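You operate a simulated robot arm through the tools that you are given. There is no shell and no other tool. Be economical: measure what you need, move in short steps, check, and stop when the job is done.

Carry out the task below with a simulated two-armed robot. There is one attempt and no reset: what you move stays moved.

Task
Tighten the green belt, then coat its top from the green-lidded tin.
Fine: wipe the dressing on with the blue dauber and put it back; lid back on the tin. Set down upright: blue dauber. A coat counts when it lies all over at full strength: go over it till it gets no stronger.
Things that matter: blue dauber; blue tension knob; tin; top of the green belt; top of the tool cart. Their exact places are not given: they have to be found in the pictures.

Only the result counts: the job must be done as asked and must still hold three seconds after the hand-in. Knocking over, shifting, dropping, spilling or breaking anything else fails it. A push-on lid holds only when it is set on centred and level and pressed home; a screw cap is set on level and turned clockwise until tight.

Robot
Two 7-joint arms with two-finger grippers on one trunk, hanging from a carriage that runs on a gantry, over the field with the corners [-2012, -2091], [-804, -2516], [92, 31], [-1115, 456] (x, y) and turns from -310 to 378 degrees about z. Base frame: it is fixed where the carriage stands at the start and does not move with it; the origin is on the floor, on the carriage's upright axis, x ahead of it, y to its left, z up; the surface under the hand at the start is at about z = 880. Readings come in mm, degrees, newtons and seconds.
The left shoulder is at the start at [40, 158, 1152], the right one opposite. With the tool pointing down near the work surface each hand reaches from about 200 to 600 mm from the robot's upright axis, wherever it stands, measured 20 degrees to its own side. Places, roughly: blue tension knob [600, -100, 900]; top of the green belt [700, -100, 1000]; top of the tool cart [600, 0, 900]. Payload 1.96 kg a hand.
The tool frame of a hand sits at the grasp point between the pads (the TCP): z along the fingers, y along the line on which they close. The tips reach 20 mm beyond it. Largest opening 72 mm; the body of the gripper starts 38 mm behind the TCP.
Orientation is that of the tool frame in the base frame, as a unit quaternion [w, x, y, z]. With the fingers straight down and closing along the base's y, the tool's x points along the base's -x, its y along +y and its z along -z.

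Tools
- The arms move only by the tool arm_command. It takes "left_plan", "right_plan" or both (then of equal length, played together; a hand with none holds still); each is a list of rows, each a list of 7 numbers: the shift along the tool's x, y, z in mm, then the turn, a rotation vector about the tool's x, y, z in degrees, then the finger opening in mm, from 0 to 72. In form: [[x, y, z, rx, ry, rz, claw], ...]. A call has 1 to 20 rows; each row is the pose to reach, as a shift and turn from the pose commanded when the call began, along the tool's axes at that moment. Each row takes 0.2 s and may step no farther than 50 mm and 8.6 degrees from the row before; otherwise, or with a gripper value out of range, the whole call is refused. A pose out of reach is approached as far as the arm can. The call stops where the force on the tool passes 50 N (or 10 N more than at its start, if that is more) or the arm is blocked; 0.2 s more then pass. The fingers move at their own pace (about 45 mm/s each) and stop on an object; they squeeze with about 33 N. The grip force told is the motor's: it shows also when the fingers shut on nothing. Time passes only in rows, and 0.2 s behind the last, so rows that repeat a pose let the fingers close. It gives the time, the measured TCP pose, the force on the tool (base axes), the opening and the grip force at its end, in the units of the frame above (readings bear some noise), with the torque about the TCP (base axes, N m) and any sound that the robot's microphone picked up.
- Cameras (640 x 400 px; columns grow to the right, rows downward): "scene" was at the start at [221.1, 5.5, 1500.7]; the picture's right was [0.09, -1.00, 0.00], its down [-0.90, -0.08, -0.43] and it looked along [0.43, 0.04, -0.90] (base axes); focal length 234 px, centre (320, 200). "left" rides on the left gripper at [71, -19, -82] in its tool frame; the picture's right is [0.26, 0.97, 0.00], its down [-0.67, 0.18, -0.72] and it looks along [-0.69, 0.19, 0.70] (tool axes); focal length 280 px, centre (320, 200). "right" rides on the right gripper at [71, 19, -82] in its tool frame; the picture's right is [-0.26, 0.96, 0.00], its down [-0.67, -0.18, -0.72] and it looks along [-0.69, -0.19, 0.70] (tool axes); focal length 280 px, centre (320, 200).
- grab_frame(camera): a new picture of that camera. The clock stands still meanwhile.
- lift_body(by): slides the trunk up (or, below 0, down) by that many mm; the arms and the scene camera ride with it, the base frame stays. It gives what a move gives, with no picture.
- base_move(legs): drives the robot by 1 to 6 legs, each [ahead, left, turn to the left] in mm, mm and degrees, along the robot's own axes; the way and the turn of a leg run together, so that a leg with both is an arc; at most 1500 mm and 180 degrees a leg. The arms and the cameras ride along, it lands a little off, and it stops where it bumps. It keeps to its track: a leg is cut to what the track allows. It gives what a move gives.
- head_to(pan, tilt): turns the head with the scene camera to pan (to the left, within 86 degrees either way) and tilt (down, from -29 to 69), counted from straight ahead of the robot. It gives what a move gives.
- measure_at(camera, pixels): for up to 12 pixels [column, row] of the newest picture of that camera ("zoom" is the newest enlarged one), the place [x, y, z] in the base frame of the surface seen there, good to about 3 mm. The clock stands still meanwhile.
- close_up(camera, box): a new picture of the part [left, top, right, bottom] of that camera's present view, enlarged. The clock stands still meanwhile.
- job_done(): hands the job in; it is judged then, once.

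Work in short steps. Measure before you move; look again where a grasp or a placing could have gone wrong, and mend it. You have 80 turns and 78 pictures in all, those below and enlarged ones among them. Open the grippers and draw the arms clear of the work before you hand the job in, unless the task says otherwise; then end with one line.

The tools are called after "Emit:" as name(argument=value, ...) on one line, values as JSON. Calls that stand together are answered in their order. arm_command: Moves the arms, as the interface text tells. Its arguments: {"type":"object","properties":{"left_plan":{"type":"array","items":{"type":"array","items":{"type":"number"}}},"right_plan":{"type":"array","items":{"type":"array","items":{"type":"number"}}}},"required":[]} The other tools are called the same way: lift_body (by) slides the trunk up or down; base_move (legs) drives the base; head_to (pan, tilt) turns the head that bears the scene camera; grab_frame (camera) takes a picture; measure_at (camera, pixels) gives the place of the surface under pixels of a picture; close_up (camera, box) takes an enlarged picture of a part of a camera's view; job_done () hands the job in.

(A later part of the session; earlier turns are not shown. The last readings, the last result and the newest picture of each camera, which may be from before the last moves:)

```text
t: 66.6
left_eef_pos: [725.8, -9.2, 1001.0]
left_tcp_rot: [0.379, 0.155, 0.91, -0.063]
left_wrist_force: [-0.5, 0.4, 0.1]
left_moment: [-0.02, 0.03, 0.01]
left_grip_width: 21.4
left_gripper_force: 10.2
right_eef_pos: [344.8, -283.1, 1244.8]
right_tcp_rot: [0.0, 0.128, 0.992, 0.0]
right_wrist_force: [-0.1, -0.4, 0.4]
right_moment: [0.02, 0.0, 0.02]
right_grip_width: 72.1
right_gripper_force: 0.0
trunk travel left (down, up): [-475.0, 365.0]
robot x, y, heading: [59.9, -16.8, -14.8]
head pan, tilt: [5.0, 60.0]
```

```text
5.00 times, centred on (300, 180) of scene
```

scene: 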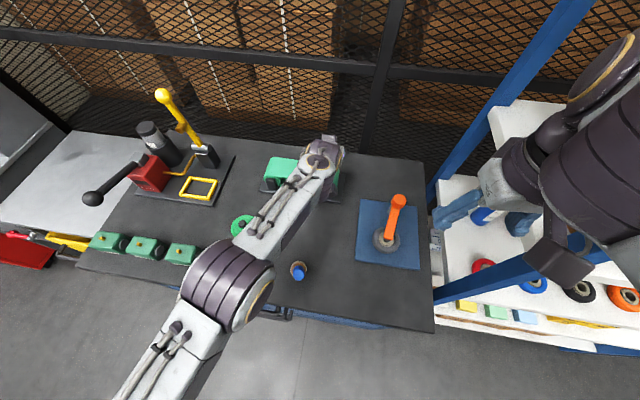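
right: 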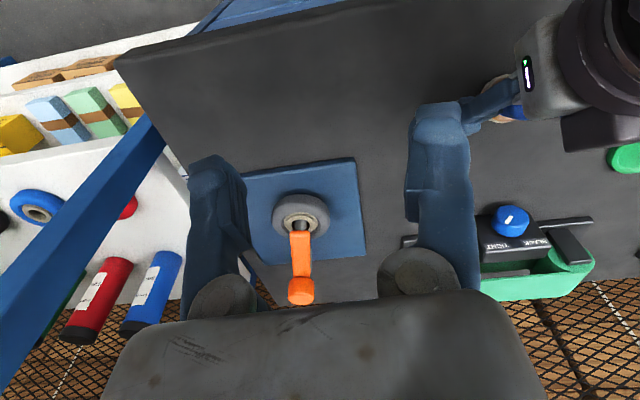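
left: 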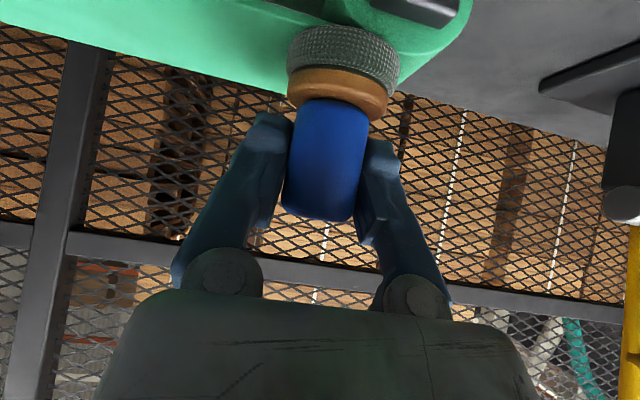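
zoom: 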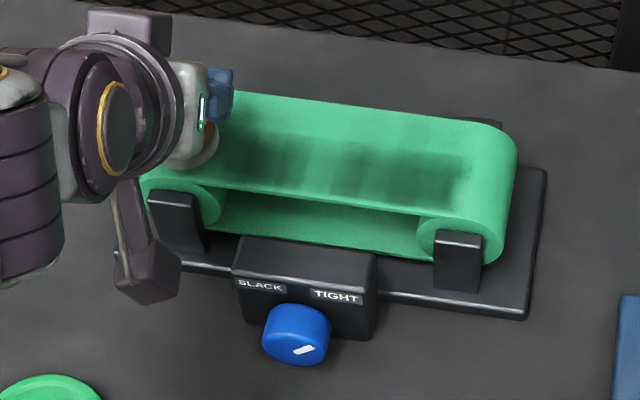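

The coat shows as dark green, patchy. The grip force has dropped (10 N near the commanded 20 mm), so I command a tighter grip and check the dauber.

Emit:
arm_command(left_plan=[[0, 0, 0, 0, 0, 0, 8], [0, 0, 0, 0, 0, 0, 8]])

Emit:
grab_frame(camera="left")

```text
t: 67.2
left_eef_pos: [727.4, -10.4, 1001.5]
left_tcp_rot: [0.38, 0.155, 0.91, -0.063]
left_wrist_force: [-0.1, 0.6, -0.5]
left_moment: [-0.01, 0.0, 0.01]
left_grip_width: 20.3
left_gripper_force: 32.9
right_eef_pos: [345.4, -283.3, 1245.3]
right_tcp_rot: [0.0, 0.129, 0.992, -0.001]
right_wrist_force: [0.4, -0.3, 0.0]
right_moment: [0.01, -0.05, 0.0]
right_grip_width: 71.8
right_gripper_force: 0.0
trunk travel left (down, up): [-475.0, 365.0]
robot x, y, heading: [63.6, -19.3, -14.9]
head pan, tilt: [5.0, 60.0]
```

```text
24 pictures are left
```

left: 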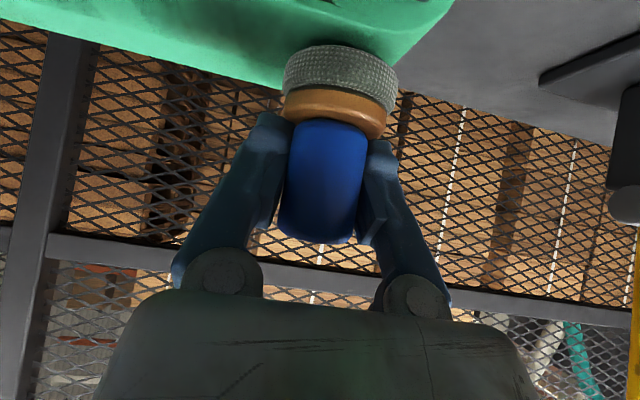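

The handle slid up so the collar now sits by the fingertips (the handle narrows there), which should be steady. I lower again for contact.

Emit:
arm_command(left_plan=[[0.7, -10, 0.7, 0, 0, 0, 8], [1.4, -10, 1.4, 0, 0, 0, 8], [2.1, -10, 2.1, 0, 0, 0, 8], [2.8, -10, 2.8, 0, 0, 0, 8], [2.8, -10, 2.8, 0, 0, 0, 8]])

```text
t: 68.4
left_eef_pos: [722.2, -20.4, 998.6]
left_tcp_rot: [0.379, 0.155, 0.91, -0.063]
left_wrist_force: [-0.7, 0.3, -0.2]
left_moment: [0.02, -0.01, -0.02]
left_grip_width: 20.4
left_gripper_force: 32.9
right_eef_pos: [344.6, -283.0, 1244.2]
right_tcp_rot: [0.0, 0.13, 0.992, 0.0]
right_wrist_force: [0.2, -0.2, 0.4]
right_moment: [0.01, -0.01, 0.01]
right_grip_width: 71.8
right_gripper_force: 0.0
trunk travel left (down, up): [-475.0, 365.0]
robot x, y, heading: [63.1, -18.9, -14.8]
head pan, tilt: [5.0, 60.0]
```

Steady grip at 20.4 mm, no contact yet; lower further.

Emit:
arm_command(left_plan=[[0.7, 0, 0.7, 0, 0, 0, 8], [1.4, 0, 1.4, 0, 0, 0, 8], [2.1, 0, 2.1, 0, 0, 0, 8], [2.8, 0, 2.8, 0, 0, 0, 8], [2.8, 0, 2.8, 0, 0, 0, 8]])

```text
t: 69.6
left_eef_pos: [723.2, -19.6, 995.3]
left_tcp_rot: [0.38, 0.156, 0.909, -0.064]
left_wrist_force: [-7.1, -0.2, 15.3]
left_moment: [0.15, 0.7, 0.05]
left_grip_width: 20.2
left_gripper_force: 33.2
right_eef_pos: [345.1, -283.0, 1246.2]
right_tcp_rot: [-0.001, 0.128, 0.992, -0.001]
right_wrist_force: [0.6, -0.6, 0.3]
right_moment: [0.02, -0.02, 0.0]
right_grip_width: 72.0
right_gripper_force: 0.0
trunk travel left (down, up): [-475.0, 365.0]
robot x, y, heading: [64.4, -17.5, -14.8]
head pan, tilt: [5.0, 60.0]
```

Contact again (15 N). Two more passes, at the middle and toward the back of the belt.

Emit:
arm_command(left_plan=[[-8.5, 11, 8.5, 0, 0, 0, 8], [-8.5, -10, 8.5, 0, 0, 0, 8], [-8.5, -32, 8.5, 0, 0, 0, 8], [-8.5, -55, 8.5, 0, 0, 0, 8], [-8.5, -77, 8.5, 0, 0, 0, 8], [-8.5, -100, 8.5, 0, 0, 0, 8], [-8.5, -122, 8.5, 0, 0, 0, 8], [-8.5, -142, 8.5, 0, 0, 0, 8], [-8.5, -160, 8.5, 0, 0, 0, 8], [-18.4, -160, 18.4, 0, 0, 0, 8], [-18.4, -137, 18.4, 0, 0, 0, 8], [-18.4, -115, 18.4, 0, 0, 0, 8], [-18.4, -93, 18.4, 0, 0, 0, 8], [-18.4, -70, 18.4, 0, 0, 0, 8], [-18.4, -47, 18.4, 0, 0, 0, 8], [-18.4, -25, 18.4, 0, 0, 0, 8], [-18.4, -5, 18.4, 0, 0, 0, 8], [-18.4, 11, 18.4, 0, 0, 0, 8], [-18.4, 11, 18.4, 0, 0, 0, 8]])

Emit:
close_up(camera="scene", box=[240, 140, 360, 220])

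```text
t: 73.6
left_eef_pos: [751.4, -19.5, 993.8]
left_tcp_rot: [0.379, 0.155, 0.91, -0.063]
left_wrist_force: [-0.4, -2.2, 7.3]
left_moment: [-0.17, -0.09, -0.04]
left_grip_width: 20.1
left_gripper_force: 32.3
left hand out of reach, approached as far as the arm can: row 10
right_eef_pos: [344.5, -282.6, 1244.4]
right_tcp_rot: [0.0, 0.129, 0.992, 0.0]
right_wrist_force: [-0.6, -0.9, -0.3]
right_moment: [-0.01, -0.02, 0.02]
right_grip_width: 72.1
right_gripper_force: 0.1
trunk travel left (down, up): [-475.0, 365.0]
robot x, y, heading: [62.5, -18.7, -14.8]
head pan, tilt: [5.0, 60.0]
```

```text
5.00 times, centred on (300, 180) of scene
```

zoom: 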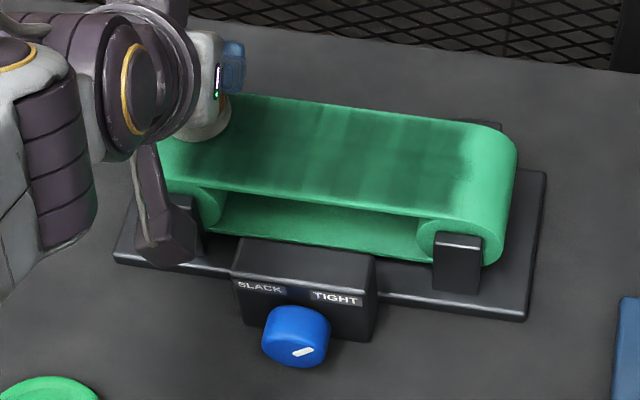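

The coat covers the flat top but needs more strength. I go back to the tin for another load (contact now expected at TCP ≈947).

Emit:
arm_command(left_plan=[[-18.4, 0, -18.4, 0, 0, 0, 8], [15.5, 0, -52.3, 0, 0, 0, 8], [49.4, -1, -86.2, 0, 0, 0, 8], [83.4, -2, -120.2, 0, 0, 0, 8], [117.3, -3, -154.1, 0, 0, 0, 8], [151.2, -4, -188, 0, 0, 0, 8], [185.2, -4, -222, 0, 0, 0, 8], [185.2, -4, -222, 0, 0, 0, 8], [206.4, -4, -200.8, 0, 0, 0, 8], [227.6, -4, -179.6, 0, 0, 0, 8], [233.3, -4, -173.9, 0, 0, 0, 8], [236, -4, -171.2, 0, 0, 0, 8], [237.5, -4, -169.7, 0, 0, 0, 8], [237.5, -4, -169.7, 0, 0, 0, 8]])

Emit:
grab_frame(camera="left")

Emit:
close_up(camera="scene", box=[252, 148, 348, 208])

```text
t: 76.7
left_eef_pos: [479.3, 73.4, 946.2]
left_tcp_rot: [0.384, 0.155, 0.908, -0.065]
left_wrist_force: [-8.7, 4.8, 30.1]
left_moment: [0.17, 0.48, -0.02]
left_grip_width: 20.4
left_gripper_force: 32.8
left hand out of reach, approached as far as the arm can: row 7, 8
right_eef_pos: [343.9, -281.0, 1245.1]
right_tcp_rot: [0.0, 0.129, 0.992, 0.001]
right_wrist_force: [0.3, 0.2, -0.7]
right_moment: [0.01, -0.04, -0.03]
right_grip_width: 71.8
right_gripper_force: 0.1
trunk travel left (down, up): [-475.0, 365.0]
robot x, y, heading: [63.8, -20.2, -14.8]
head pan, tilt: [5.0, 60.0]
stopped in row 14 (left hand): the force on the tool passed its limit at 51 N (the readings are from after the stop); the commanded pose is now the measured one
```

```text
22 pictures are left
```

left: 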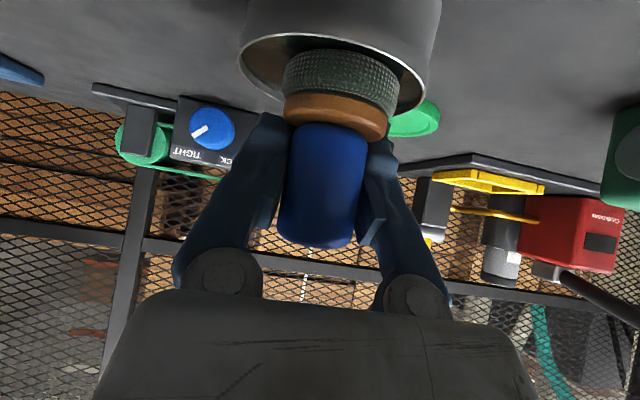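

```text
6.67 times, centred on (300, 178) of scene
```

zoom: 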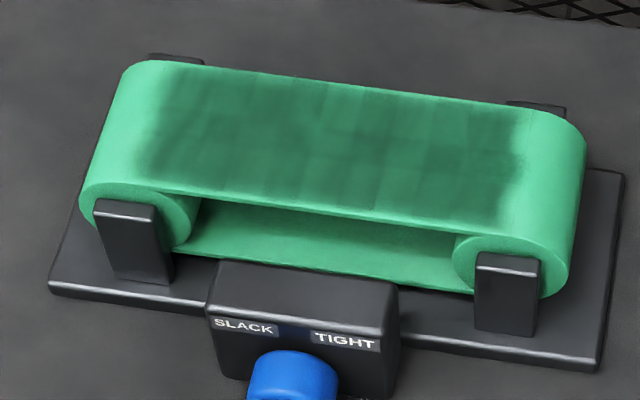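

Loaded again; the scene shows the left end, back edge and right end thinner. I return and make a front-edge pass over the full length.

Emit:
arm_command(left_plan=[[-22, 0, -22, 0, 0, 0, 8], [-45.3, 0, -45.3, 0, 0, 0, 8], [-74.4, 0, -16.2, 0, 0, 0, 8], [-103.5, 0, 12.9, 0, 0, 0, 8], [-132.6, 0, 42, 0, 0, 0, 8], [-161.7, 0, 71.1, 0, 0, 0, 8], [-190.8, 0, 100.2, 0, 0, 0, 8], [-218.5, 0, 127.9, 0, 0, 0, 8], [-210.5, 0, 135.9, 0, 0, 0, 8], [-208, 0, 138.4, 0, 0, 0, 8], [-208, 12, 138.4, 0, 0, 0, 8], [-208, -12, 138.4, 0, 0, 0, 8], [-208, -36, 138.4, 0, 0, 0, 8], [-208, -60, 138.4, 0, 0, 0, 8], [-208, -84, 138.4, 0, 0, 0, 8], [-208, -108, 138.4, 0, 0, 0, 8], [-208, -132, 138.4, 0, 0, 0, 8], [-208, -154, 138.4, 0, 0, 0, 8], [-208, -172, 138.4, 0, 0, 0, 8], [-208, -172, 138.4, 0, 0, 0, 8]])

```text
t: 80.9
left_eef_pos: [652.8, -172.7, 996.1]
left_tcp_rot: [0.381, 0.155, 0.909, -0.063]
left_wrist_force: [0.5, 0.5, -0.1]
left_moment: [0.0, 0.01, -0.01]
left_grip_width: 20.2
left_gripper_force: 33.3
left hand out of reach, approached as far as the arm can: row 2
right_eef_pos: [343.6, -283.4, 1244.1]
right_tcp_rot: [0.0, 0.129, 0.992, 0.0]
right_wrist_force: [-0.6, -0.4, 0.2]
right_moment: [-0.03, -0.01, -0.02]
right_grip_width: 72.0
right_gripper_force: 0.1
trunk travel left (down, up): [-475.0, 365.0]
robot x, y, heading: [62.7, -22.3, -14.6]
head pan, tilt: [5.0, 60.0]
```

Ended just over the curve at z 996, barely touching. I lower 2 mm and sweep left along the front, then right again 12 mm further back.

Emit:
arm_command(left_plan=[[1.5, 8, 1.5, 0, 0, 0, 8], [1.5, 30, 1.5, 0, 0, 0, 8], [1.5, 55, 1.5, 0, 0, 0, 8], [1.5, 80, 1.5, 0, 0, 0, 8], [1.5, 105, 1.5, 0, 0, 0, 8], [1.5, 130, 1.5, 0, 0, 0, 8], [1.5, 155, 1.5, 0, 0, 0, 8], [1.5, 175, 1.5, 0, 0, 0, 8], [1.5, 187, 1.5, 0, 0, 0, 8], [-7, 187, 10, 0, 0, 0, 8], [-7, 175, 10, 0, 0, 0, 8], [-7, 155, 10, 0, 0, 0, 8], [-7, 130, 10, 0, 0, 0, 8], [-7, 105, 10, 0, 0, 0, 8], [-7, 80, 10, 0, 0, 0, 8], [-7, 55, 10, 0, 0, 0, 8], [-7, 30, 10, 0, 0, 0, 8], [-7, 6, 10, 0, 0, 0, 8], [-7, 6, 10, 0, 0, 0, 8]])

Emit:
close_up(camera="scene", box=[252, 148, 348, 208])

```text
t: 84.9
left_eef_pos: [665.6, -169.6, 995.5]
left_tcp_rot: [0.382, 0.154, 0.909, -0.064]
left_wrist_force: [0.7, 0.1, -0.7]
left_moment: [-0.02, -0.01, 0.0]
left_grip_width: 20.0
left_gripper_force: 33.1
right_eef_pos: [344.7, -282.7, 1244.1]
right_tcp_rot: [0.0, 0.128, 0.992, -0.001]
right_wrist_force: [-0.6, 0.5, -0.2]
right_moment: [0.01, 0.01, -0.02]
right_grip_width: 72.0
right_gripper_force: 0.1
trunk travel left (down, up): [-475.0, 365.0]
robot x, y, heading: [60.2, -21.1, -14.9]
head pan, tilt: [5.0, 60.0]
```

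```text
6.67 times, centred on (300, 178) of scene
```

zoom: 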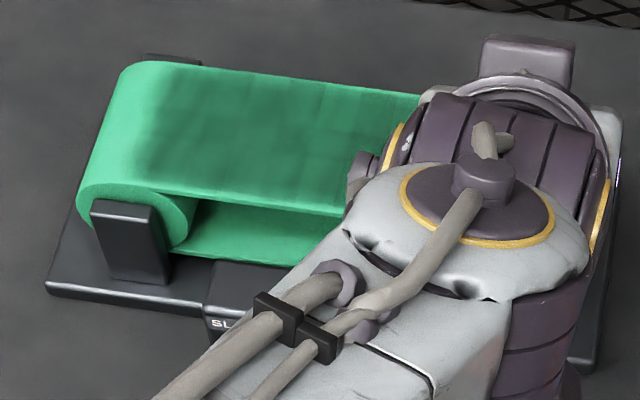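

The coat did not change, so the pad probably rode above the belt (it was pushed up again in the dip). I move onto the flat and lower to feel contact.

Emit:
arm_command(left_plan=[[0, 25, 0, 0, 0, 0, 8], [0.7, 25, 0.7, 0, 0, 0, 8], [1.4, 25, 1.4, 0, 0, 0, 8], [2.1, 25, 2.1, 0, 0, 0, 8], [2.1, 25, 2.1, 0, 0, 0, 8]])

```text
t: 86.1
left_eef_pos: [675.5, -145.7, 994.3]
left_tcp_rot: [0.384, 0.155, 0.908, -0.065]
left_wrist_force: [-12.2, 4.5, 30.8]
left_moment: [0.19, 0.54, -0.04]
left_grip_width: 20.2
left_gripper_force: 32.8
right_eef_pos: [344.5, -282.1, 1244.6]
right_tcp_rot: [0.0, 0.128, 0.992, -0.001]
right_wrist_force: [0.3, -0.4, 0.7]
right_moment: [0.0, 0.01, -0.01]
right_grip_width: 71.9
right_gripper_force: 0.1
trunk travel left (down, up): [-475.0, 365.0]
robot x, y, heading: [63.8, -17.4, -15.0]
head pan, tilt: [5.0, 60.0]
```

Firm contact now (31 N). I ease slightly and sweep the full length: right end, left end, then back along the front edge.

Emit:
arm_command(left_plan=[[-0.4, -15, -0.4, 0, 0, 0, 8], [-0.4, -30, -0.4, 0, 0, 0, 8], [-0.4, -5, -0.4, 0, 0, 0, 8], [-0.4, 20, -0.4, 0, 0, 0, 8], [-0.4, 45, -0.4, 0, 0, 0, 8], [-0.4, 70, -0.4, 0, 0, 0, 8], [-0.4, 95, -0.4, 0, 0, 0, 8], [-0.4, 120, -0.4, 0, 0, 0, 8], [-0.4, 142, -0.4, 0, 0, 0, 8], [-0.4, 156, -0.4, 0, 0, 0, 8], [8.1, 156, -8.9, 0, 0, 0, 8], [8.1, 142, -8.9, 0, 0, 0, 8], [8.1, 120, -8.9, 0, 0, 0, 8], [8.1, 95, -8.9, 0, 0, 0, 8], [8.1, 70, -8.9, 0, 0, 0, 8], [8.1, 45, -8.9, 0, 0, 0, 8], [8.1, 20, -8.9, 0, 0, 0, 8], [8.1, -5, -8.9, 0, 0, 0, 8], [8.1, -28, -8.9, 0, 0, 0, 8], [8.1, -28, -8.9, 0, 0, 0, 8]])

Emit:
close_up(camera="scene", box=[252, 148, 348, 208])

```text
t: 90.3
left_eef_pos: [654.8, -167.8, 992.9]
left_tcp_rot: [0.383, 0.154, 0.909, -0.063]
left_wrist_force: [1.7, 4.6, 12.7]
left_moment: [0.33, -0.09, 0.02]
left_grip_width: 19.9
left_gripper_force: 33.2
right_eef_pos: [346.0, -281.8, 1245.0]
right_tcp_rot: [0.001, 0.128, 0.992, 0.0]
right_wrist_force: [0.1, 0.2, 0.6]
right_moment: [0.0, -0.03, -0.05]
right_grip_width: 72.0
right_gripper_force: 0.0
trunk travel left (down, up): [-475.0, 365.0]
robot x, y, heading: [61.6, -19.4, -14.7]
head pan, tilt: [5.0, 60.0]
```

```text
6.67 times, centred on (300, 178) of scene
```

zoom: 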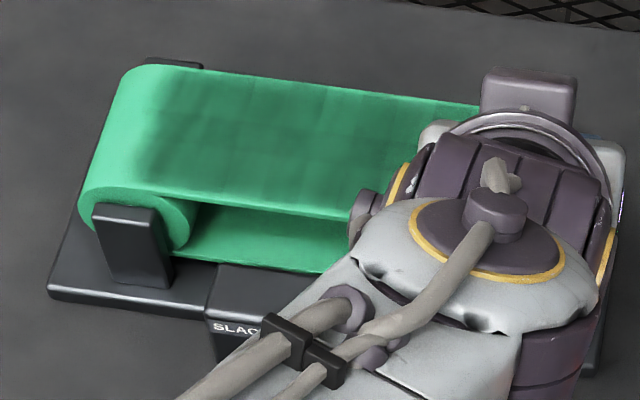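

I check the pad and the coat from the left camera.

Emit:
grab_frame(camera="left")

```text
18 pictures are left
```

left: 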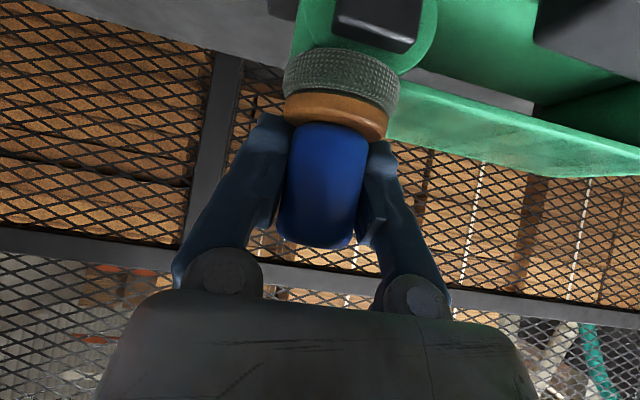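

The pad still holds dressing. I sweep the middle and back strips with the same pressure.

Emit:
arm_command(left_plan=[[-17, 0, 17, 0, 0, 0, 8], [-17, 22, 17, 0, 0, 0, 8], [-17, 46, 17, 0, 0, 0, 8], [-17, 70, 17, 0, 0, 0, 8], [-17, 94, 17, 0, 0, 0, 8], [-17, 118, 17, 0, 0, 0, 8], [-17, 142, 17, 0, 0, 0, 8], [-17, 164, 17, 0, 0, 0, 8], [-17, 183, 17, 0, 0, 0, 8], [-25.5, 183, 25.5, 0, 0, 0, 8], [-25.5, 164, 25.5, 0, 0, 0, 8], [-25.5, 142, 25.5, 0, 0, 0, 8], [-25.5, 118, 25.5, 0, 0, 0, 8], [-25.5, 94, 25.5, 0, 0, 0, 8], [-25.5, 70, 25.5, 0, 0, 0, 8], [-25.5, 46, 25.5, 0, 0, 0, 8], [-25.5, 22, 25.5, 0, 0, 0, 8], [-25.5, 4, 25.5, 0, 0, 0, 8], [-34, 4, 34, 0, 0, 0, 8], [-34, 15, 34, 0, 0, 0, 8]])

```text
t: 94.5
left_eef_pos: [706.5, -171.5, 993.8]
left_tcp_rot: [0.382, 0.155, 0.909, -0.065]
left_wrist_force: [3.5, -5.1, 10.5]
left_moment: [-0.19, -0.06, -0.01]
left_grip_width: 20.2
left_gripper_force: 32.8
left hand out of reach, approached as far as the arm can: row 19
right_eef_pos: [344.6, -283.5, 1244.2]
right_tcp_rot: [0.001, 0.13, 0.991, 0.0]
right_wrist_force: [-0.1, 0.9, -0.3]
right_moment: [0.01, -0.02, 0.01]
right_grip_width: 72.1
right_gripper_force: 0.1
trunk travel left (down, up): [-475.0, 365.0]
robot x, y, heading: [63.3, -20.6, -14.9]
head pan, tilt: [5.0, 60.0]
```

Back strip next: I sweep left along it and go straight on to the tin for another load.

Emit:
arm_command(left_plan=[[0, 22, 0, 0, 0, 0, 8], [0, 46, 0, 0, 0, 0, 8], [0, 70, 0, 0, 0, 0, 8], [0, 94, 0, 0, 0, 0, 8], [0, 118, 0, 0, 0, 0, 8], [0, 142, 0, 0, 0, 0, 8], [0, 160, 0, 0, 0, 0, 8], [0, 170, 0, 0, 0, 0, 8], [-14.1, 170, -14.1, 0, 0, 0, 8], [20.7, 167, -48.9, 0, 0, 0, 8], [55.5, 164, -83.7, 0, 0, 0, 8], [90.2, 161, -118.4, 0, 0, 0, 8], [125, 158, -153.2, 0, 0, 0, 8], [159.8, 156, -188, 0, 0, 0, 8], [194.5, 154, -222.7, 0, 0, 0, 8], [215.7, 154, -201.5, 0, 0, 0, 8], [233.4, 154, -183.8, 0, 0, 0, 8], [239, 154, -178.2, 0, 0, 0, 8], [241, 154, -176.2, 0, 0, 0, 8], [241, 154, -176.2, 0, 0, 0, 8]])

Emit:
close_up(camera="scene", box=[252, 148, 348, 208])

```text
t: 98.8
left_eef_pos: [477.0, 72.5, 945.6]
left_tcp_rot: [0.386, 0.155, 0.907, -0.066]
left_wrist_force: [-10.7, 2.5, 30.6]
left_moment: [0.19, 0.51, 0.02]
left_grip_width: 20.2
left_gripper_force: 33.3
left hand out of reach, approached as far as the arm can: row 15
right_eef_pos: [343.7, -282.4, 1244.8]
right_tcp_rot: [0.0, 0.129, 0.992, -0.001]
right_wrist_force: [0.2, 0.1, -0.1]
right_moment: [-0.02, -0.01, 0.01]
right_grip_width: 71.6
right_gripper_force: 0.0
trunk travel left (down, up): [-475.0, 365.0]
robot x, y, heading: [60.1, -20.5, -14.9]
head pan, tilt: [5.0, 60.0]
stopped in row 20 (left hand): the force on the tool passed its limit at 51 N (the readings are from after the stop); the commanded pose is now the measured one
```

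```text
6.67 times, centred on (300, 178) of scene
```

zoom: 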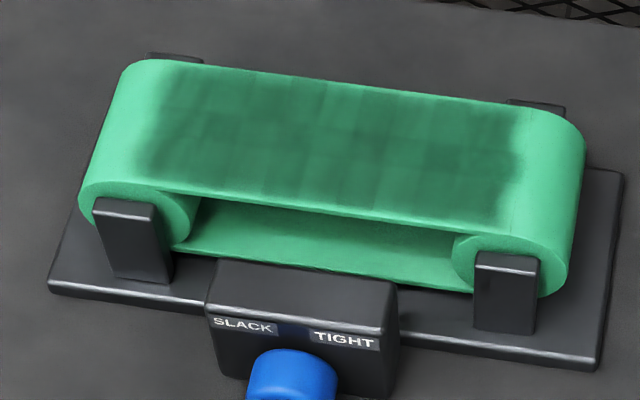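

The coat is on but still uneven, and edges thinner. With this fresh load I make a full raster of the belt top (five strips, front to back), then return to the tin to reload.

Emit:
arm_command(left_plan=[[-22, 0, -22, 0, 0, 0, 8], [-43.8, 0, -43.8, 0, 0, 0, 8], [-78.7, 0, -8.9, 0, 0, 0, 8], [-113.6, 0, 26, 0, 0, 0, 8], [-148.4, 0, 60.9, 0, 0, 0, 8], [-183.3, 0, 95.7, 0, 0, 0, 8], [-218.2, 0, 130.6, 0, 0, 0, 8], [-210, 0, 138.8, 0, 0, 0, 8], [-207.6, 0, 141.2, 0, 0, 0, 8], [-207.6, 14, 141.2, 0, 0, 0, 8], [-207.6, -10, 141.2, 0, 0, 0, 8], [-207.6, -34, 141.2, 0, 0, 0, 8], [-207.6, -58, 141.2, 0, 0, 0, 8], [-207.6, -82, 141.2, 0, 0, 0, 8], [-207.6, -106, 141.2, 0, 0, 0, 8], [-207.6, -130, 141.2, 0, 0, 0, 8], [-207.6, -152, 141.2, 0, 0, 0, 8], [-207.6, -170, 141.2, 0, 0, 0, 8]])

Emit:
arm_command(left_plan=[[-8.5, 0, 8.5, 0, 0, 0, 8], [-8.5, 22, 8.5, 0, 0, 0, 8], [-8.5, 46, 8.5, 0, 0, 0, 8], [-8.5, 70, 8.5, 0, 0, 0, 8], [-8.5, 94, 8.5, 0, 0, 0, 8], [-8.5, 118, 8.5, 0, 0, 0, 8], [-8.5, 142, 8.5, 0, 0, 0, 8], [-8.5, 164, 8.5, 0, 0, 0, 8], [-8.5, 184, 8.5, 0, 0, 0, 8], [-17, 184, 17, 0, 0, 0, 8], [-17, 164, 17, 0, 0, 0, 8], [-17, 142, 17, 0, 0, 0, 8], [-17, 118, 17, 0, 0, 0, 8], [-17, 94, 17, 0, 0, 0, 8], [-17, 70, 17, 0, 0, 0, 8], [-17, 46, 17, 0, 0, 0, 8], [-17, 22, 17, 0, 0, 0, 8], [-17, 0, 17, 0, 0, 0, 8]])

Emit:
arm_command(left_plan=[[-8.5, 0, 8.5, 0, 0, 0, 8], [-8.5, 22, 8.5, 0, 0, 0, 8], [-8.5, 46, 8.5, 0, 0, 0, 8], [-8.5, 70, 8.5, 0, 0, 0, 8], [-8.5, 94, 8.5, 0, 0, 0, 8], [-8.5, 118, 8.5, 0, 0, 0, 8], [-8.5, 142, 8.5, 0, 0, 0, 8], [-8.5, 164, 8.5, 0, 0, 0, 8], [-8.5, 184, 8.5, 0, 0, 0, 8], [-17, 184, 17, 0, 0, 0, 8], [-17, 164, 17, 0, 0, 0, 8], [-17, 142, 17, 0, 0, 0, 8], [-17, 118, 17, 0, 0, 0, 8], [-17, 94, 17, 0, 0, 0, 8], [-17, 70, 17, 0, 0, 0, 8], [-17, 46, 17, 0, 0, 0, 8], [-17, 22, 17, 0, 0, 0, 8], [-17, 4, 17, 0, 0, 0, 8], [-17, 14, 17, 0, 0, 0, 8]])

Emit:
arm_command(left_plan=[[4, 22, -4, 0, 0, 0, 8], [4, 46, -4, 0, 0, 0, 8], [4, 70, -4, 0, 0, 0, 8], [4, 94, -4, 0, 0, 0, 8], [4, 118, -4, 0, 0, 0, 8], [4, 142, -4, 0, 0, 0, 8], [4, 160, -4, 0, 0, 0, 8], [4, 170, -4, 0, 0, 0, 8]])

Emit:
close_up(camera="scene", box=[252, 148, 348, 208])

```text
t: 102.7
left_eef_pos: [653.7, -168.4, 995.8]
left_tcp_rot: [0.384, 0.154, 0.908, -0.064]
left_wrist_force: [0.1, -0.6, -0.8]
left_moment: [-0.01, 0.01, -0.01]
left_grip_width: 20.2
left_gripper_force: 33.0
left hand out of reach, approached as far as the arm can: row 2
right_eef_pos: [344.1, -283.1, 1244.5]
right_tcp_rot: [0.0, 0.128, 0.992, 0.0]
right_wrist_force: [-0.8, -0.1, 0.0]
right_moment: [-0.01, 0.0, -0.01]
right_grip_width: 72.3
right_gripper_force: 0.2
trunk travel left (down, up): [-475.0, 365.0]
robot x, y, heading: [65.0, -23.1, -15.1]
head pan, tilt: [5.0, 60.0]
```

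```text
t: 106.5
left_eef_pos: [675.1, -178.4, 996.0]
left_tcp_rot: [0.383, 0.154, 0.908, -0.065]
left_wrist_force: [-0.3, -0.3, -0.6]
left_moment: [0.04, 0.02, 0.0]
left_grip_width: 20.1
left_gripper_force: 33.3
right_eef_pos: [343.2, -283.0, 1245.7]
right_tcp_rot: [0.0, 0.129, 0.992, 0.0]
right_wrist_force: [-0.4, -0.6, -0.1]
right_moment: [0.01, -0.01, 0.01]
right_grip_width: 71.9
right_gripper_force: 0.0
trunk travel left (down, up): [-475.0, 365.0]
robot x, y, heading: [63.4, -17.7, -14.9]
head pan, tilt: [5.0, 60.0]
```

```text
t: 110.5
left_eef_pos: [701.9, -172.1, 996.1]
left_tcp_rot: [0.384, 0.154, 0.908, -0.065]
left_wrist_force: [-0.4, -0.4, -0.7]
left_moment: [0.05, -0.02, 0.01]
left_grip_width: 20.5
left_gripper_force: 33.6
left hand out of reach, approached as far as the arm can: row 18
right_eef_pos: [343.8, -283.2, 1244.4]
right_tcp_rot: [0.0, 0.129, 0.992, 0.0]
right_wrist_force: [-0.3, 0.4, -0.2]
right_moment: [-0.04, -0.01, 0.02]
right_grip_width: 72.0
right_gripper_force: 0.0
trunk travel left (down, up): [-475.0, 365.0]
robot x, y, heading: [62.3, -22.3, -14.7]
head pan, tilt: [5.0, 60.0]
```

```text
t: 112.2
left_eef_pos: [753.9, -8.9, 995.7]
left_tcp_rot: [0.385, 0.154, 0.908, -0.064]
left_wrist_force: [-0.5, 0.7, -0.1]
left_moment: [-0.04, 0.0, 0.01]
left_grip_width: 20.4
left_gripper_force: 33.2
right_eef_pos: [344.1, -282.8, 1244.6]
right_tcp_rot: [0.0, 0.13, 0.992, 0.0]
right_wrist_force: [0.1, 0.0, 0.2]
right_moment: [-0.03, 0.0, 0.02]
right_grip_width: 72.0
right_gripper_force: 0.0
trunk travel left (down, up): [-475.0, 365.0]
robot x, y, heading: [61.9, -18.5, -15.0]
head pan, tilt: [5.0, 60.0]
```

```text
6.67 times, centred on (300, 178) of scene
```

zoom: 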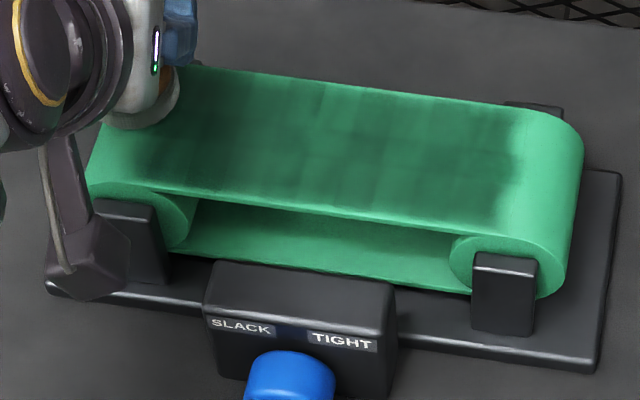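

That raster ran at z 996 without touching (slight pitch drift raises forward moves). The pad is still loaded, so I lower 3.7 mm and raster properly from back to front, then withdraw for a look.

Emit:
arm_command(left_plan=[[1.3, -12, 1.3, 0, 0, 0, 8], [2.7, -14, 2.6, 0, 0, 0, 8], [2.7, -38, 2.6, 0, 0, 0, 8], [2.7, -62, 2.6, 0, 0, 0, 8], [2.7, -86, 2.6, 0, 0, 0, 8], [2.7, -110, 2.6, 0, 0, 0, 8], [2.7, -134, 2.6, 0, 0, 0, 8], [2.7, -158, 2.6, 0, 0, 0, 8], [2.7, -180, 2.6, 0, 0, 0, 8], [11, -180, -6, 0, 0, 0, 8], [11, -158, -6, 0, 0, 0, 8], [11, -134, -6, 0, 0, 0, 8], [11, -110, -6, 0, 0, 0, 8], [11, -86, -6, 0, 0, 0, 8], [11, -62, -6, 0, 0, 0, 8], [11, -38, -6, 0, 0, 0, 8], [11, -14, -6, 0, 0, 0, 8]])

Emit:
arm_command(left_plan=[[0, 14, 0, 0, 0, 0, 8], [8.35, 14, -8.6, 0, 0, 0, 8], [8.35, -10, -8.6, 0, 0, 0, 8], [8.35, -34, -8.6, 0, 0, 0, 8], [8.35, -58, -8.6, 0, 0, 0, 8], [8.35, -82, -8.6, 0, 0, 0, 8], [8.35, -106, -8.6, 0, 0, 0, 8], [8.35, -130, -8.6, 0, 0, 0, 8], [8.35, -152, -8.6, 0, 0, 0, 8], [8.35, -168, -8.6, 0, 0, 0, 8], [16.7, -168, -17.2, 0, 0, 0, 8], [16.7, -152, -17.2, 0, 0, 0, 8], [16.7, -130, -17.2, 0, 0, 0, 8], [16.7, -106, -17.2, 0, 0, 0, 8], [16.7, -82, -17.2, 0, 0, 0, 8], [16.7, -58, -17.2, 0, 0, 0, 8], [16.7, -34, -17.2, 0, 0, 0, 8], [16.7, -10, -17.2, 0, 0, 0, 8], [16.7, 14, -17.2, 0, 0, 0, 8]])

Emit:
arm_command(left_plan=[[6.3, 0, -6.5, 0, 0, 0, 8], [6.3, -24, -6.5, 0, 0, 0, 8], [6.3, -48, -6.5, 0, 0, 0, 8], [6.3, -72, -6.5, 0, 0, 0, 8], [6.3, -96, -6.5, 0, 0, 0, 8], [6.3, -120, -6.5, 0, 0, 0, 8], [6.3, -144, -6.5, 0, 0, 0, 8], [6.3, -168, -6.5, 0, 0, 0, 8], [6.3, -182, -6.5, 0, 0, 0, 8], [6.3, -158, -6.5, 0, 0, 0, 8], [6.3, -134, -6.5, 0, 0, 0, 8], [6.3, -110, -6.5, 0, 0, 0, 8], [6.3, -86, -6.5, 0, 0, 0, 8], [6.3, -62, -6.5, 0, 0, 0, 8], [6.3, -38, -6.5, 0, 0, 0, 8], [6.3, -14, -6.5, 0, 0, 0, 8], [6.3, 0, -6.5, 0, 0, 0, 8]])

Emit:
arm_command(left_plan=[[-14.3, 0, -13.9, 0, 0, 0, 8], [19.8, 0, -49, 0, 0, 0, 8], [53.9, 0, -84.2, 0, 0, 0, 8], [88, 0, -119.3, 0, 0, 0, 8], [88, 0, -119.3, 0, 0, 0, 8]])

Emit:
close_up(camera="scene", box=[252, 148, 348, 208])

Emit:
grab_frame(camera="left")

```text
t: 115.8
left_eef_pos: [737.8, -20.4, 994.8]
left_tcp_rot: [0.385, 0.156, 0.907, -0.067]
left_wrist_force: [-2.0, -4.7, 17.7]
left_moment: [-0.27, 0.07, -0.06]
left_grip_width: 20.7
left_gripper_force: 33.0
left hand out of reach, approached as far as the arm can: row 9
right_eef_pos: [345.5, -284.6, 1246.1]
right_tcp_rot: [0.001, 0.129, 0.992, 0.0]
right_wrist_force: [-0.3, -1.4, -0.3]
right_moment: [-0.01, 0.02, -0.01]
right_grip_width: 72.0
right_gripper_force: 0.1
trunk travel left (down, up): [-475.0, 365.0]
robot x, y, heading: [64.1, -19.4, -14.9]
head pan, tilt: [5.0, 60.0]
```

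```text
t: 119.8
left_eef_pos: [719.1, 1.4, 994.0]
left_tcp_rot: [0.383, 0.154, 0.909, -0.065]
left_wrist_force: [-1.0, -1.1, 6.5]
left_moment: [-0.14, -0.08, -0.04]
left_grip_width: 20.5
left_gripper_force: 32.9
right_eef_pos: [344.5, -283.7, 1245.2]
right_tcp_rot: [0.0, 0.129, 0.992, 0.0]
right_wrist_force: [-0.1, -0.3, -0.1]
right_moment: [0.01, 0.02, 0.0]
right_grip_width: 71.8
right_gripper_force: 0.0
trunk travel left (down, up): [-475.0, 365.0]
robot x, y, heading: [65.4, -19.9, -15.0]
head pan, tilt: [5.0, 60.0]
```

```text
t: 123.5
left_eef_pos: [711.9, 4.8, 993.3]
left_tcp_rot: [0.384, 0.155, 0.908, -0.065]
left_wrist_force: [-0.3, -2.4, 5.8]
left_moment: [-0.19, -0.01, -0.02]
left_grip_width: 20.2
left_gripper_force: 33.0
right_eef_pos: [345.0, -282.7, 1245.6]
right_tcp_rot: [0.001, 0.129, 0.992, 0.0]
right_wrist_force: [0.8, 0.2, 0.1]
right_moment: [0.0, 0.03, 0.02]
right_grip_width: 72.0
right_gripper_force: 0.0
trunk travel left (down, up): [-475.0, 365.0]
robot x, y, heading: [65.1, -21.4, -14.9]
head pan, tilt: [5.0, 60.0]
```

```text
t: 124.7
left_eef_pos: [574.8, 50.6, 1015.6]
left_tcp_rot: [0.385, 0.154, 0.908, -0.064]
left_wrist_force: [0.2, 0.2, -0.5]
left_moment: [0.01, -0.03, 0.02]
left_grip_width: 20.5
left_gripper_force: 33.1
right_eef_pos: [343.5, -283.2, 1244.3]
right_tcp_rot: [0.0, 0.129, 0.992, 0.0]
right_wrist_force: [0.2, 0.2, -0.6]
right_moment: [0.03, 0.01, 0.05]
right_grip_width: 72.0
right_gripper_force: 0.0
trunk travel left (down, up): [-475.0, 365.0]
robot x, y, heading: [62.4, -17.8, -14.7]
head pan, tilt: [5.0, 60.0]
```

```text
6.67 times, centred on (300, 178) of scene
```

zoom: 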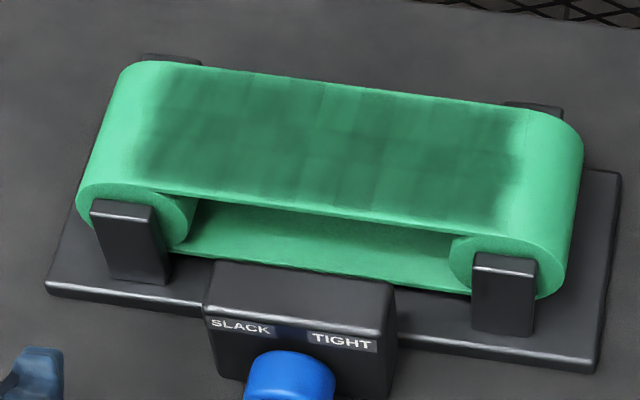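

```text
14 pictures are left
```

left: 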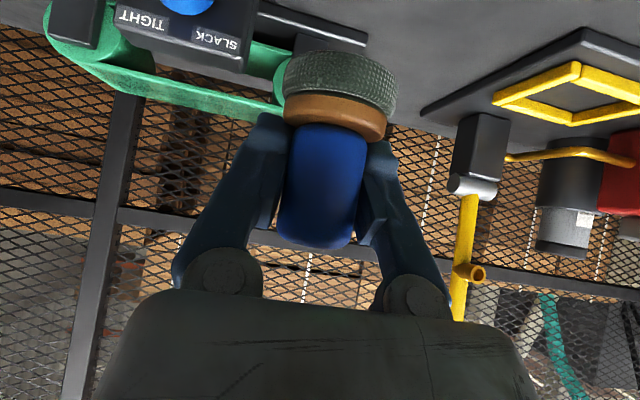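

The coat looks the same as before this raster, so it seems saturated; I check the edges and corners in tighter views.

Emit:
close_up(camera="scene", box=[266, 154, 306, 182])

Emit:
close_up(camera="scene", box=[300, 156, 340, 186])

```text
14.29 times, centred on (286, 168) of scene
```

zoom: 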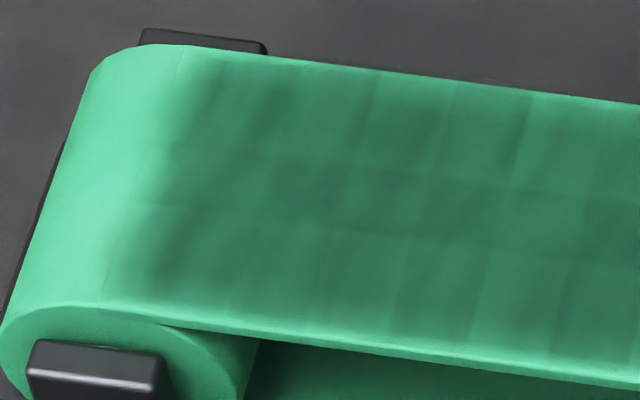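

```text
13.33 times, centred on (320, 171) of scene
```

zoom: 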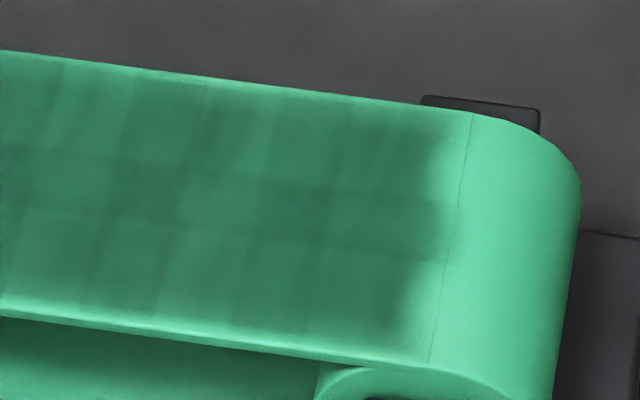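

The tiles look even and unchanged, but the pad is still loaded, so I give both ends and edges one more going-over, then carry the dauber over its old spot (437,-43).

Emit:
arm_command(left_plan=[[-34.1, 0, 35.1, 0, 0, 0, 8], [-68.2, 0, 70.3, 0, 0, 0, 8], [-102.3, 0, 105.4, 0, 0, 0, 8], [-88, 0, 119.3, 0, 0, 0, 8], [-100.3, 0, 132, 0, 0, 0, 8], [-112.6, 0, 144.7, 0, 0, 0, 8], [-124.9, 0, 157.3, 0, 0, 0, 8], [-124.9, -12, 157.3, 0, 0, 0, 8], [-112.6, -12, 144.7, 0, 0, 0, 8], [-100.3, -12, 132, 0, 0, 0, 8], [-88, -12, 119.3, 0, 0, 0, 8], [-88, -24, 119.3, 0, 0, 0, 8], [-100.3, -24, 132, 0, 0, 0, 8], [-112.6, -24, 144.7, 0, 0, 0, 8], [-124.9, -24, 157.3, 0, 0, 0, 8]])

Emit:
arm_command(left_plan=[[0, -24, 0, 0, 0, 0, 8], [0, -48, 0, 0, 0, 0, 8], [0, -72, 0, 0, 0, 0, 8], [0, -96, 0, 0, 0, 0, 8], [0, -120, 0, 0, 0, 0, 8], [0, -141, 0, 0, 0, 0, 8], [12.3, -141, -12.7, 0, 0, 0, 8], [24.6, -141, -25.4, 0, 0, 0, 8], [36.9, -141, -38, 0, 0, 0, 8], [36.9, -153, -38, 0, 0, 0, 8], [24.6, -153, -25.4, 0, 0, 0, 8], [12.3, -153, -12.7, 0, 0, 0, 8], [1, -152, -1, 0, 0, 0, 8], [10, -159, -10.3, 0, 0, 0, 8], [22, -160, -22.7, 0, 0, 0, 8], [36.9, -160, -38, 0, 0, 0, 8]])

Emit:
arm_command(left_plan=[[0, 24, 0, 0, 0, 0, 8], [0, 48, 0, 0, 0, 0, 8], [0, 72, 0, 0, 0, 0, 8], [0, 96, 0, 0, 0, 0, 8], [0, 120, 0, 0, 0, 0, 8], [0, 144, 0, 0, 0, 0, 8], [0, 168, 0, 0, 0, 0, 8], [0, 183, 0, 0, 0, 0, 8], [-14.3, 183, -13.9, 0, 0, 0, 8], [14, 160, -43.1, 0, 0, 0, 8], [42.3, 138, -72.3, 0, 0, 0, 8], [70.6, 115, -101.5, 0, 0, 0, 8], [98.9, 92, -130.7, 0, 0, 0, 8], [127.2, 70, -159.9, 0, 0, 0, 8], [155.5, 47, -189.1, 0, 0, 0, 8], [155.5, 47, -189.1, 0, 0, 0, 8]])

Emit:
close_up(camera="scene", box=[252, 148, 348, 208])

Emit:
close_up(camera="left", box=[200, 20, 440, 260])

Emit:
measure_at(camera="left", pixels=[[318, 235], [318, 215], [318, 195], [320, 175], [322, 155], [325, 140], [332, 110], [338, 75], [288, 75], [394, 90], [296, 180], [352, 180]])

```text
t: 127.8
left_eef_pos: [753.6, -35.1, 994.1]
left_tcp_rot: [0.385, 0.155, 0.907, -0.065]
left_wrist_force: [-1.6, 0.6, 7.3]
left_moment: [0.01, 0.05, 0.02]
left_grip_width: 20.5
left_gripper_force: 32.9
right_eef_pos: [344.5, -282.5, 1243.9]
right_tcp_rot: [0.0, 0.129, 0.992, 0.0]
right_wrist_force: [0.0, -0.4, -0.2]
right_moment: [0.01, -0.02, 0.04]
right_grip_width: 72.1
right_gripper_force: 0.0
trunk travel left (down, up): [-475.0, 365.0]
robot x, y, heading: [64.3, -20.8, -14.8]
head pan, tilt: [5.0, 60.0]
```

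```text
t: 131.2
left_eef_pos: [651.2, -169.0, 993.8]
left_tcp_rot: [0.385, 0.155, 0.908, -0.066]
left_wrist_force: [-0.9, -0.4, 9.0]
left_moment: [0.08, -0.07, 0.01]
left_grip_width: 21.2
left_gripper_force: 32.2
left hand out of reach, approached as far as the arm can: row 13
right_eef_pos: [344.8, -282.7, 1244.7]
right_tcp_rot: [0.001, 0.129, 0.992, -0.001]
right_wrist_force: [0.5, 0.4, -0.5]
right_moment: [0.01, -0.01, 0.02]
right_grip_width: 72.1
right_gripper_force: 0.0
trunk travel left (down, up): [-475.0, 365.0]
robot x, y, heading: [58.7, -21.8, -14.6]
head pan, tilt: [5.0, 60.0]
```

```text
t: 134.7
left_eef_pos: [435.9, -41.4, 1013.9]
left_tcp_rot: [0.384, 0.155, 0.908, -0.066]
left_wrist_force: [-0.2, 0.8, -0.9]
left_moment: [-0.02, -0.02, -0.01]
left_grip_width: 21.2
left_gripper_force: 32.8
right_eef_pos: [344.4, -283.2, 1244.2]
right_tcp_rot: [0.001, 0.129, 0.992, 0.001]
right_wrist_force: [0.2, 0.1, -0.2]
right_moment: [0.02, 0.03, -0.02]
right_grip_width: 72.0
right_gripper_force: 0.0
trunk travel left (down, up): [-475.0, 365.0]
robot x, y, heading: [60.1, -21.3, -14.5]
head pan, tilt: [5.0, 60.0]
```

```text
6.67 times, centred on (300, 178) of scene
```

zoom: 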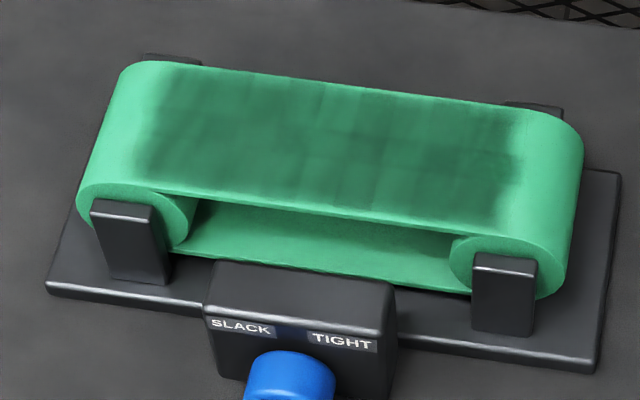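

```text
1.67 times, centred on (320, 140) of left
```

zoom: 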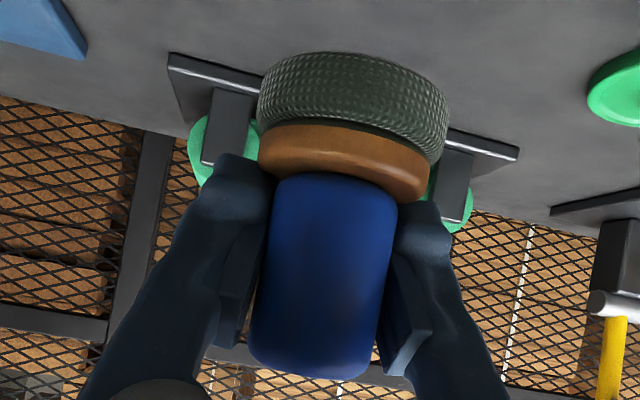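

```text
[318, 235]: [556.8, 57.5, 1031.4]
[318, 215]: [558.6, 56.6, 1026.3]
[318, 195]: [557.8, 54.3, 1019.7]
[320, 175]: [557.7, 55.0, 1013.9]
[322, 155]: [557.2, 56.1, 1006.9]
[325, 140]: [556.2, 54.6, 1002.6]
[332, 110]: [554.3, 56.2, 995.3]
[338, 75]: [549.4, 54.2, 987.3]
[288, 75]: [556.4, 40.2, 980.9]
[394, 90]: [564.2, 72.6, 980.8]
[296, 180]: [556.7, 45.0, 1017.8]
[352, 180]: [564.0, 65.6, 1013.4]
```

The dauber hangs upright in the hand and the coat no longer changes. I set it down at its place (table contact expected near TCP 920), open, rise straight up, and check.

Emit:
arm_command(left_plan=[[17.9, 0, 17.4, 0, 0, 0, 8], [35.9, 0, 34.8, 0, 0, 0, 8], [53.8, 0, 52.2, 0, 0, 0, 8], [63.1, 0, 61.2, 0, 0, 0, 8], [65.2, 0, 63.3, 0, 0, 0, 8], [66.5, 0, 64.5, 0, 0, 0, 8], [67.4, 0, 65.4, 0, 0, 0, 8], [67.4, 0, 65.4, 0, 0, 0, 8]])

Emit:
close_up(camera="left", box=[200, 0, 440, 260])

```text
t: 136.4
left_eef_pos: [436.1, -44.6, 919.7]
left_tcp_rot: [0.384, 0.155, 0.908, -0.066]
left_wrist_force: [-0.7, 1.0, -0.8]
left_moment: [0.02, -0.03, -0.02]
left_grip_width: 20.6
left_gripper_force: 32.5
right_eef_pos: [343.2, -282.7, 1245.1]
right_tcp_rot: [0.0, 0.129, 0.992, 0.0]
right_wrist_force: [-0.2, -0.2, 0.2]
right_moment: [-0.01, -0.01, -0.01]
right_grip_width: 72.1
right_gripper_force: 0.0
trunk travel left (down, up): [-475.0, 365.0]
robot x, y, heading: [60.7, -22.5, -14.8]
head pan, tilt: [5.0, 60.0]
```

```text
1.54 times, centred on (320, 130) of left
```

zoom: 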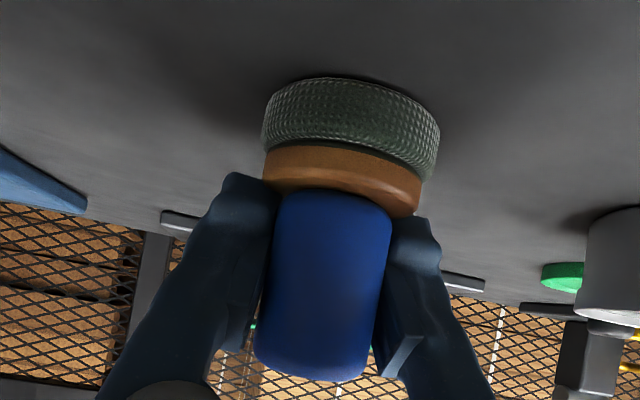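

No contact yet at 919.7, so nearly there: 1.5 mm lower, open slowly, rise straight up, and look.

Emit:
arm_command(left_plan=[[0.7, 0, 0.7, 0, 0, 0, 8], [1.1, 0, 1, 0, 0, 0, 8], [1.1, 0, 1, 0, 0, 0, 8], [0.9, 0, 0.8, 0, 0, 0, 24], [0.9, 0, 0.8, 0, 0, 0, 34], [0.9, 0, 0.8, 0, 0, 0, 46], [0.9, 0, 0.8, 0, 0, 0, 56], [0.9, 0, 0.8, 0, 0, 0, 56]])

Emit:
arm_command(left_plan=[[-7, 0, -7, 0, 0, 0, 56], [-21.5, 0, -20.9, 0, 0, 0, 56], [-43, 0, -41.8, 0, 0, 0, 56], [-68, 0, -66, 0, 0, 0, 56], [-68, 0, -66, 0, 0, 0, 56]])

Emit:
close_up(camera="left", box=[200, 0, 440, 150])

Emit:
close_up(camera="scene", box=[210, 190, 350, 310])

Emit:
measure_at(camera="zoom", pixels=[[193, 107], [205, 118], [160, 130], [255, 125], [207, 170], [207, 80], [222, 205], [225, 290], [175, 250], [272, 240], [415, 260], [415, 280]])

```text
t: 138.2
left_eef_pos: [436.5, -43.7, 916.8]
left_tcp_rot: [0.384, 0.155, 0.908, -0.065]
left_wrist_force: [-0.8, 1.1, 0.0]
left_moment: [-0.02, -0.01, 0.02]
left_grip_width: 55.9
left_gripper_force: 0.0
right_eef_pos: [343.7, -284.6, 1244.0]
right_tcp_rot: [0.0, 0.129, 0.992, 0.0]
right_wrist_force: [-0.1, -0.2, -0.3]
right_moment: [0.0, -0.02, 0.0]
right_grip_width: 71.8
right_gripper_force: 0.1
trunk travel left (down, up): [-475.0, 365.0]
robot x, y, heading: [64.3, -19.4, -14.8]
head pan, tilt: [5.0, 60.0]
```

```text
t: 139.4
left_eef_pos: [434.7, -44.9, 1010.1]
left_tcp_rot: [0.384, 0.154, 0.908, -0.065]
left_wrist_force: [0.5, 0.3, 0.2]
left_moment: [0.0, 0.0, 0.02]
left_grip_width: 56.0
left_gripper_force: 0.0
right_eef_pos: [344.2, -283.1, 1245.5]
right_tcp_rot: [-0.001, 0.129, 0.992, 0.0]
right_wrist_force: [0.2, 0.6, 0.1]
right_moment: [0.0, 0.04, 0.0]
right_grip_width: 72.0
right_gripper_force: 0.0
trunk travel left (down, up): [-475.0, 365.0]
robot x, y, heading: [62.8, -19.8, -14.9]
head pan, tilt: [5.0, 60.0]
```

```text
2.67 times, centred on (320, 75) of left
```

zoom: 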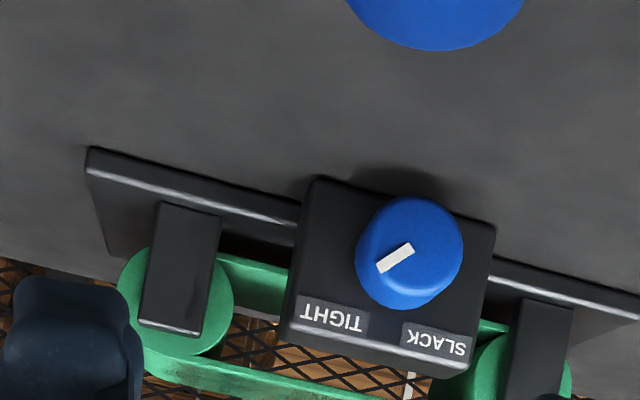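

```text
3.33 times, centred on (280, 250) of scene
```

zoom: 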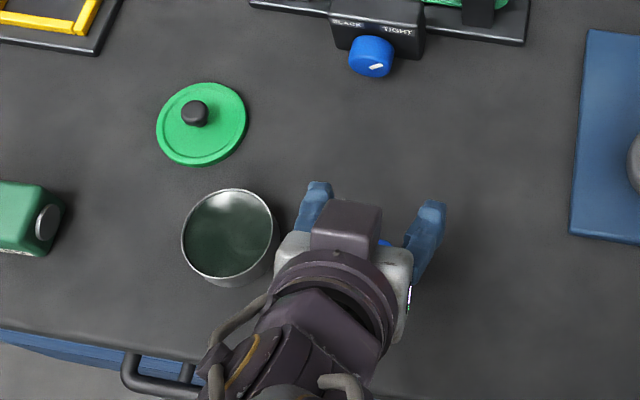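

```text
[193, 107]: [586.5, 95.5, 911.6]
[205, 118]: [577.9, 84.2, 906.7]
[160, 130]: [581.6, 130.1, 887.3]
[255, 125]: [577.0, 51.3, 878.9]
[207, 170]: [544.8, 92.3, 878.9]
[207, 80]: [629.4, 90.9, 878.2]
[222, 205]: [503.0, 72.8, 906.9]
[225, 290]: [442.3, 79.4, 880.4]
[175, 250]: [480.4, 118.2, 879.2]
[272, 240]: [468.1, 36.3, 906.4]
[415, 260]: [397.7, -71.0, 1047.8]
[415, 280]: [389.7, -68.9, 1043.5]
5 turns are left
```

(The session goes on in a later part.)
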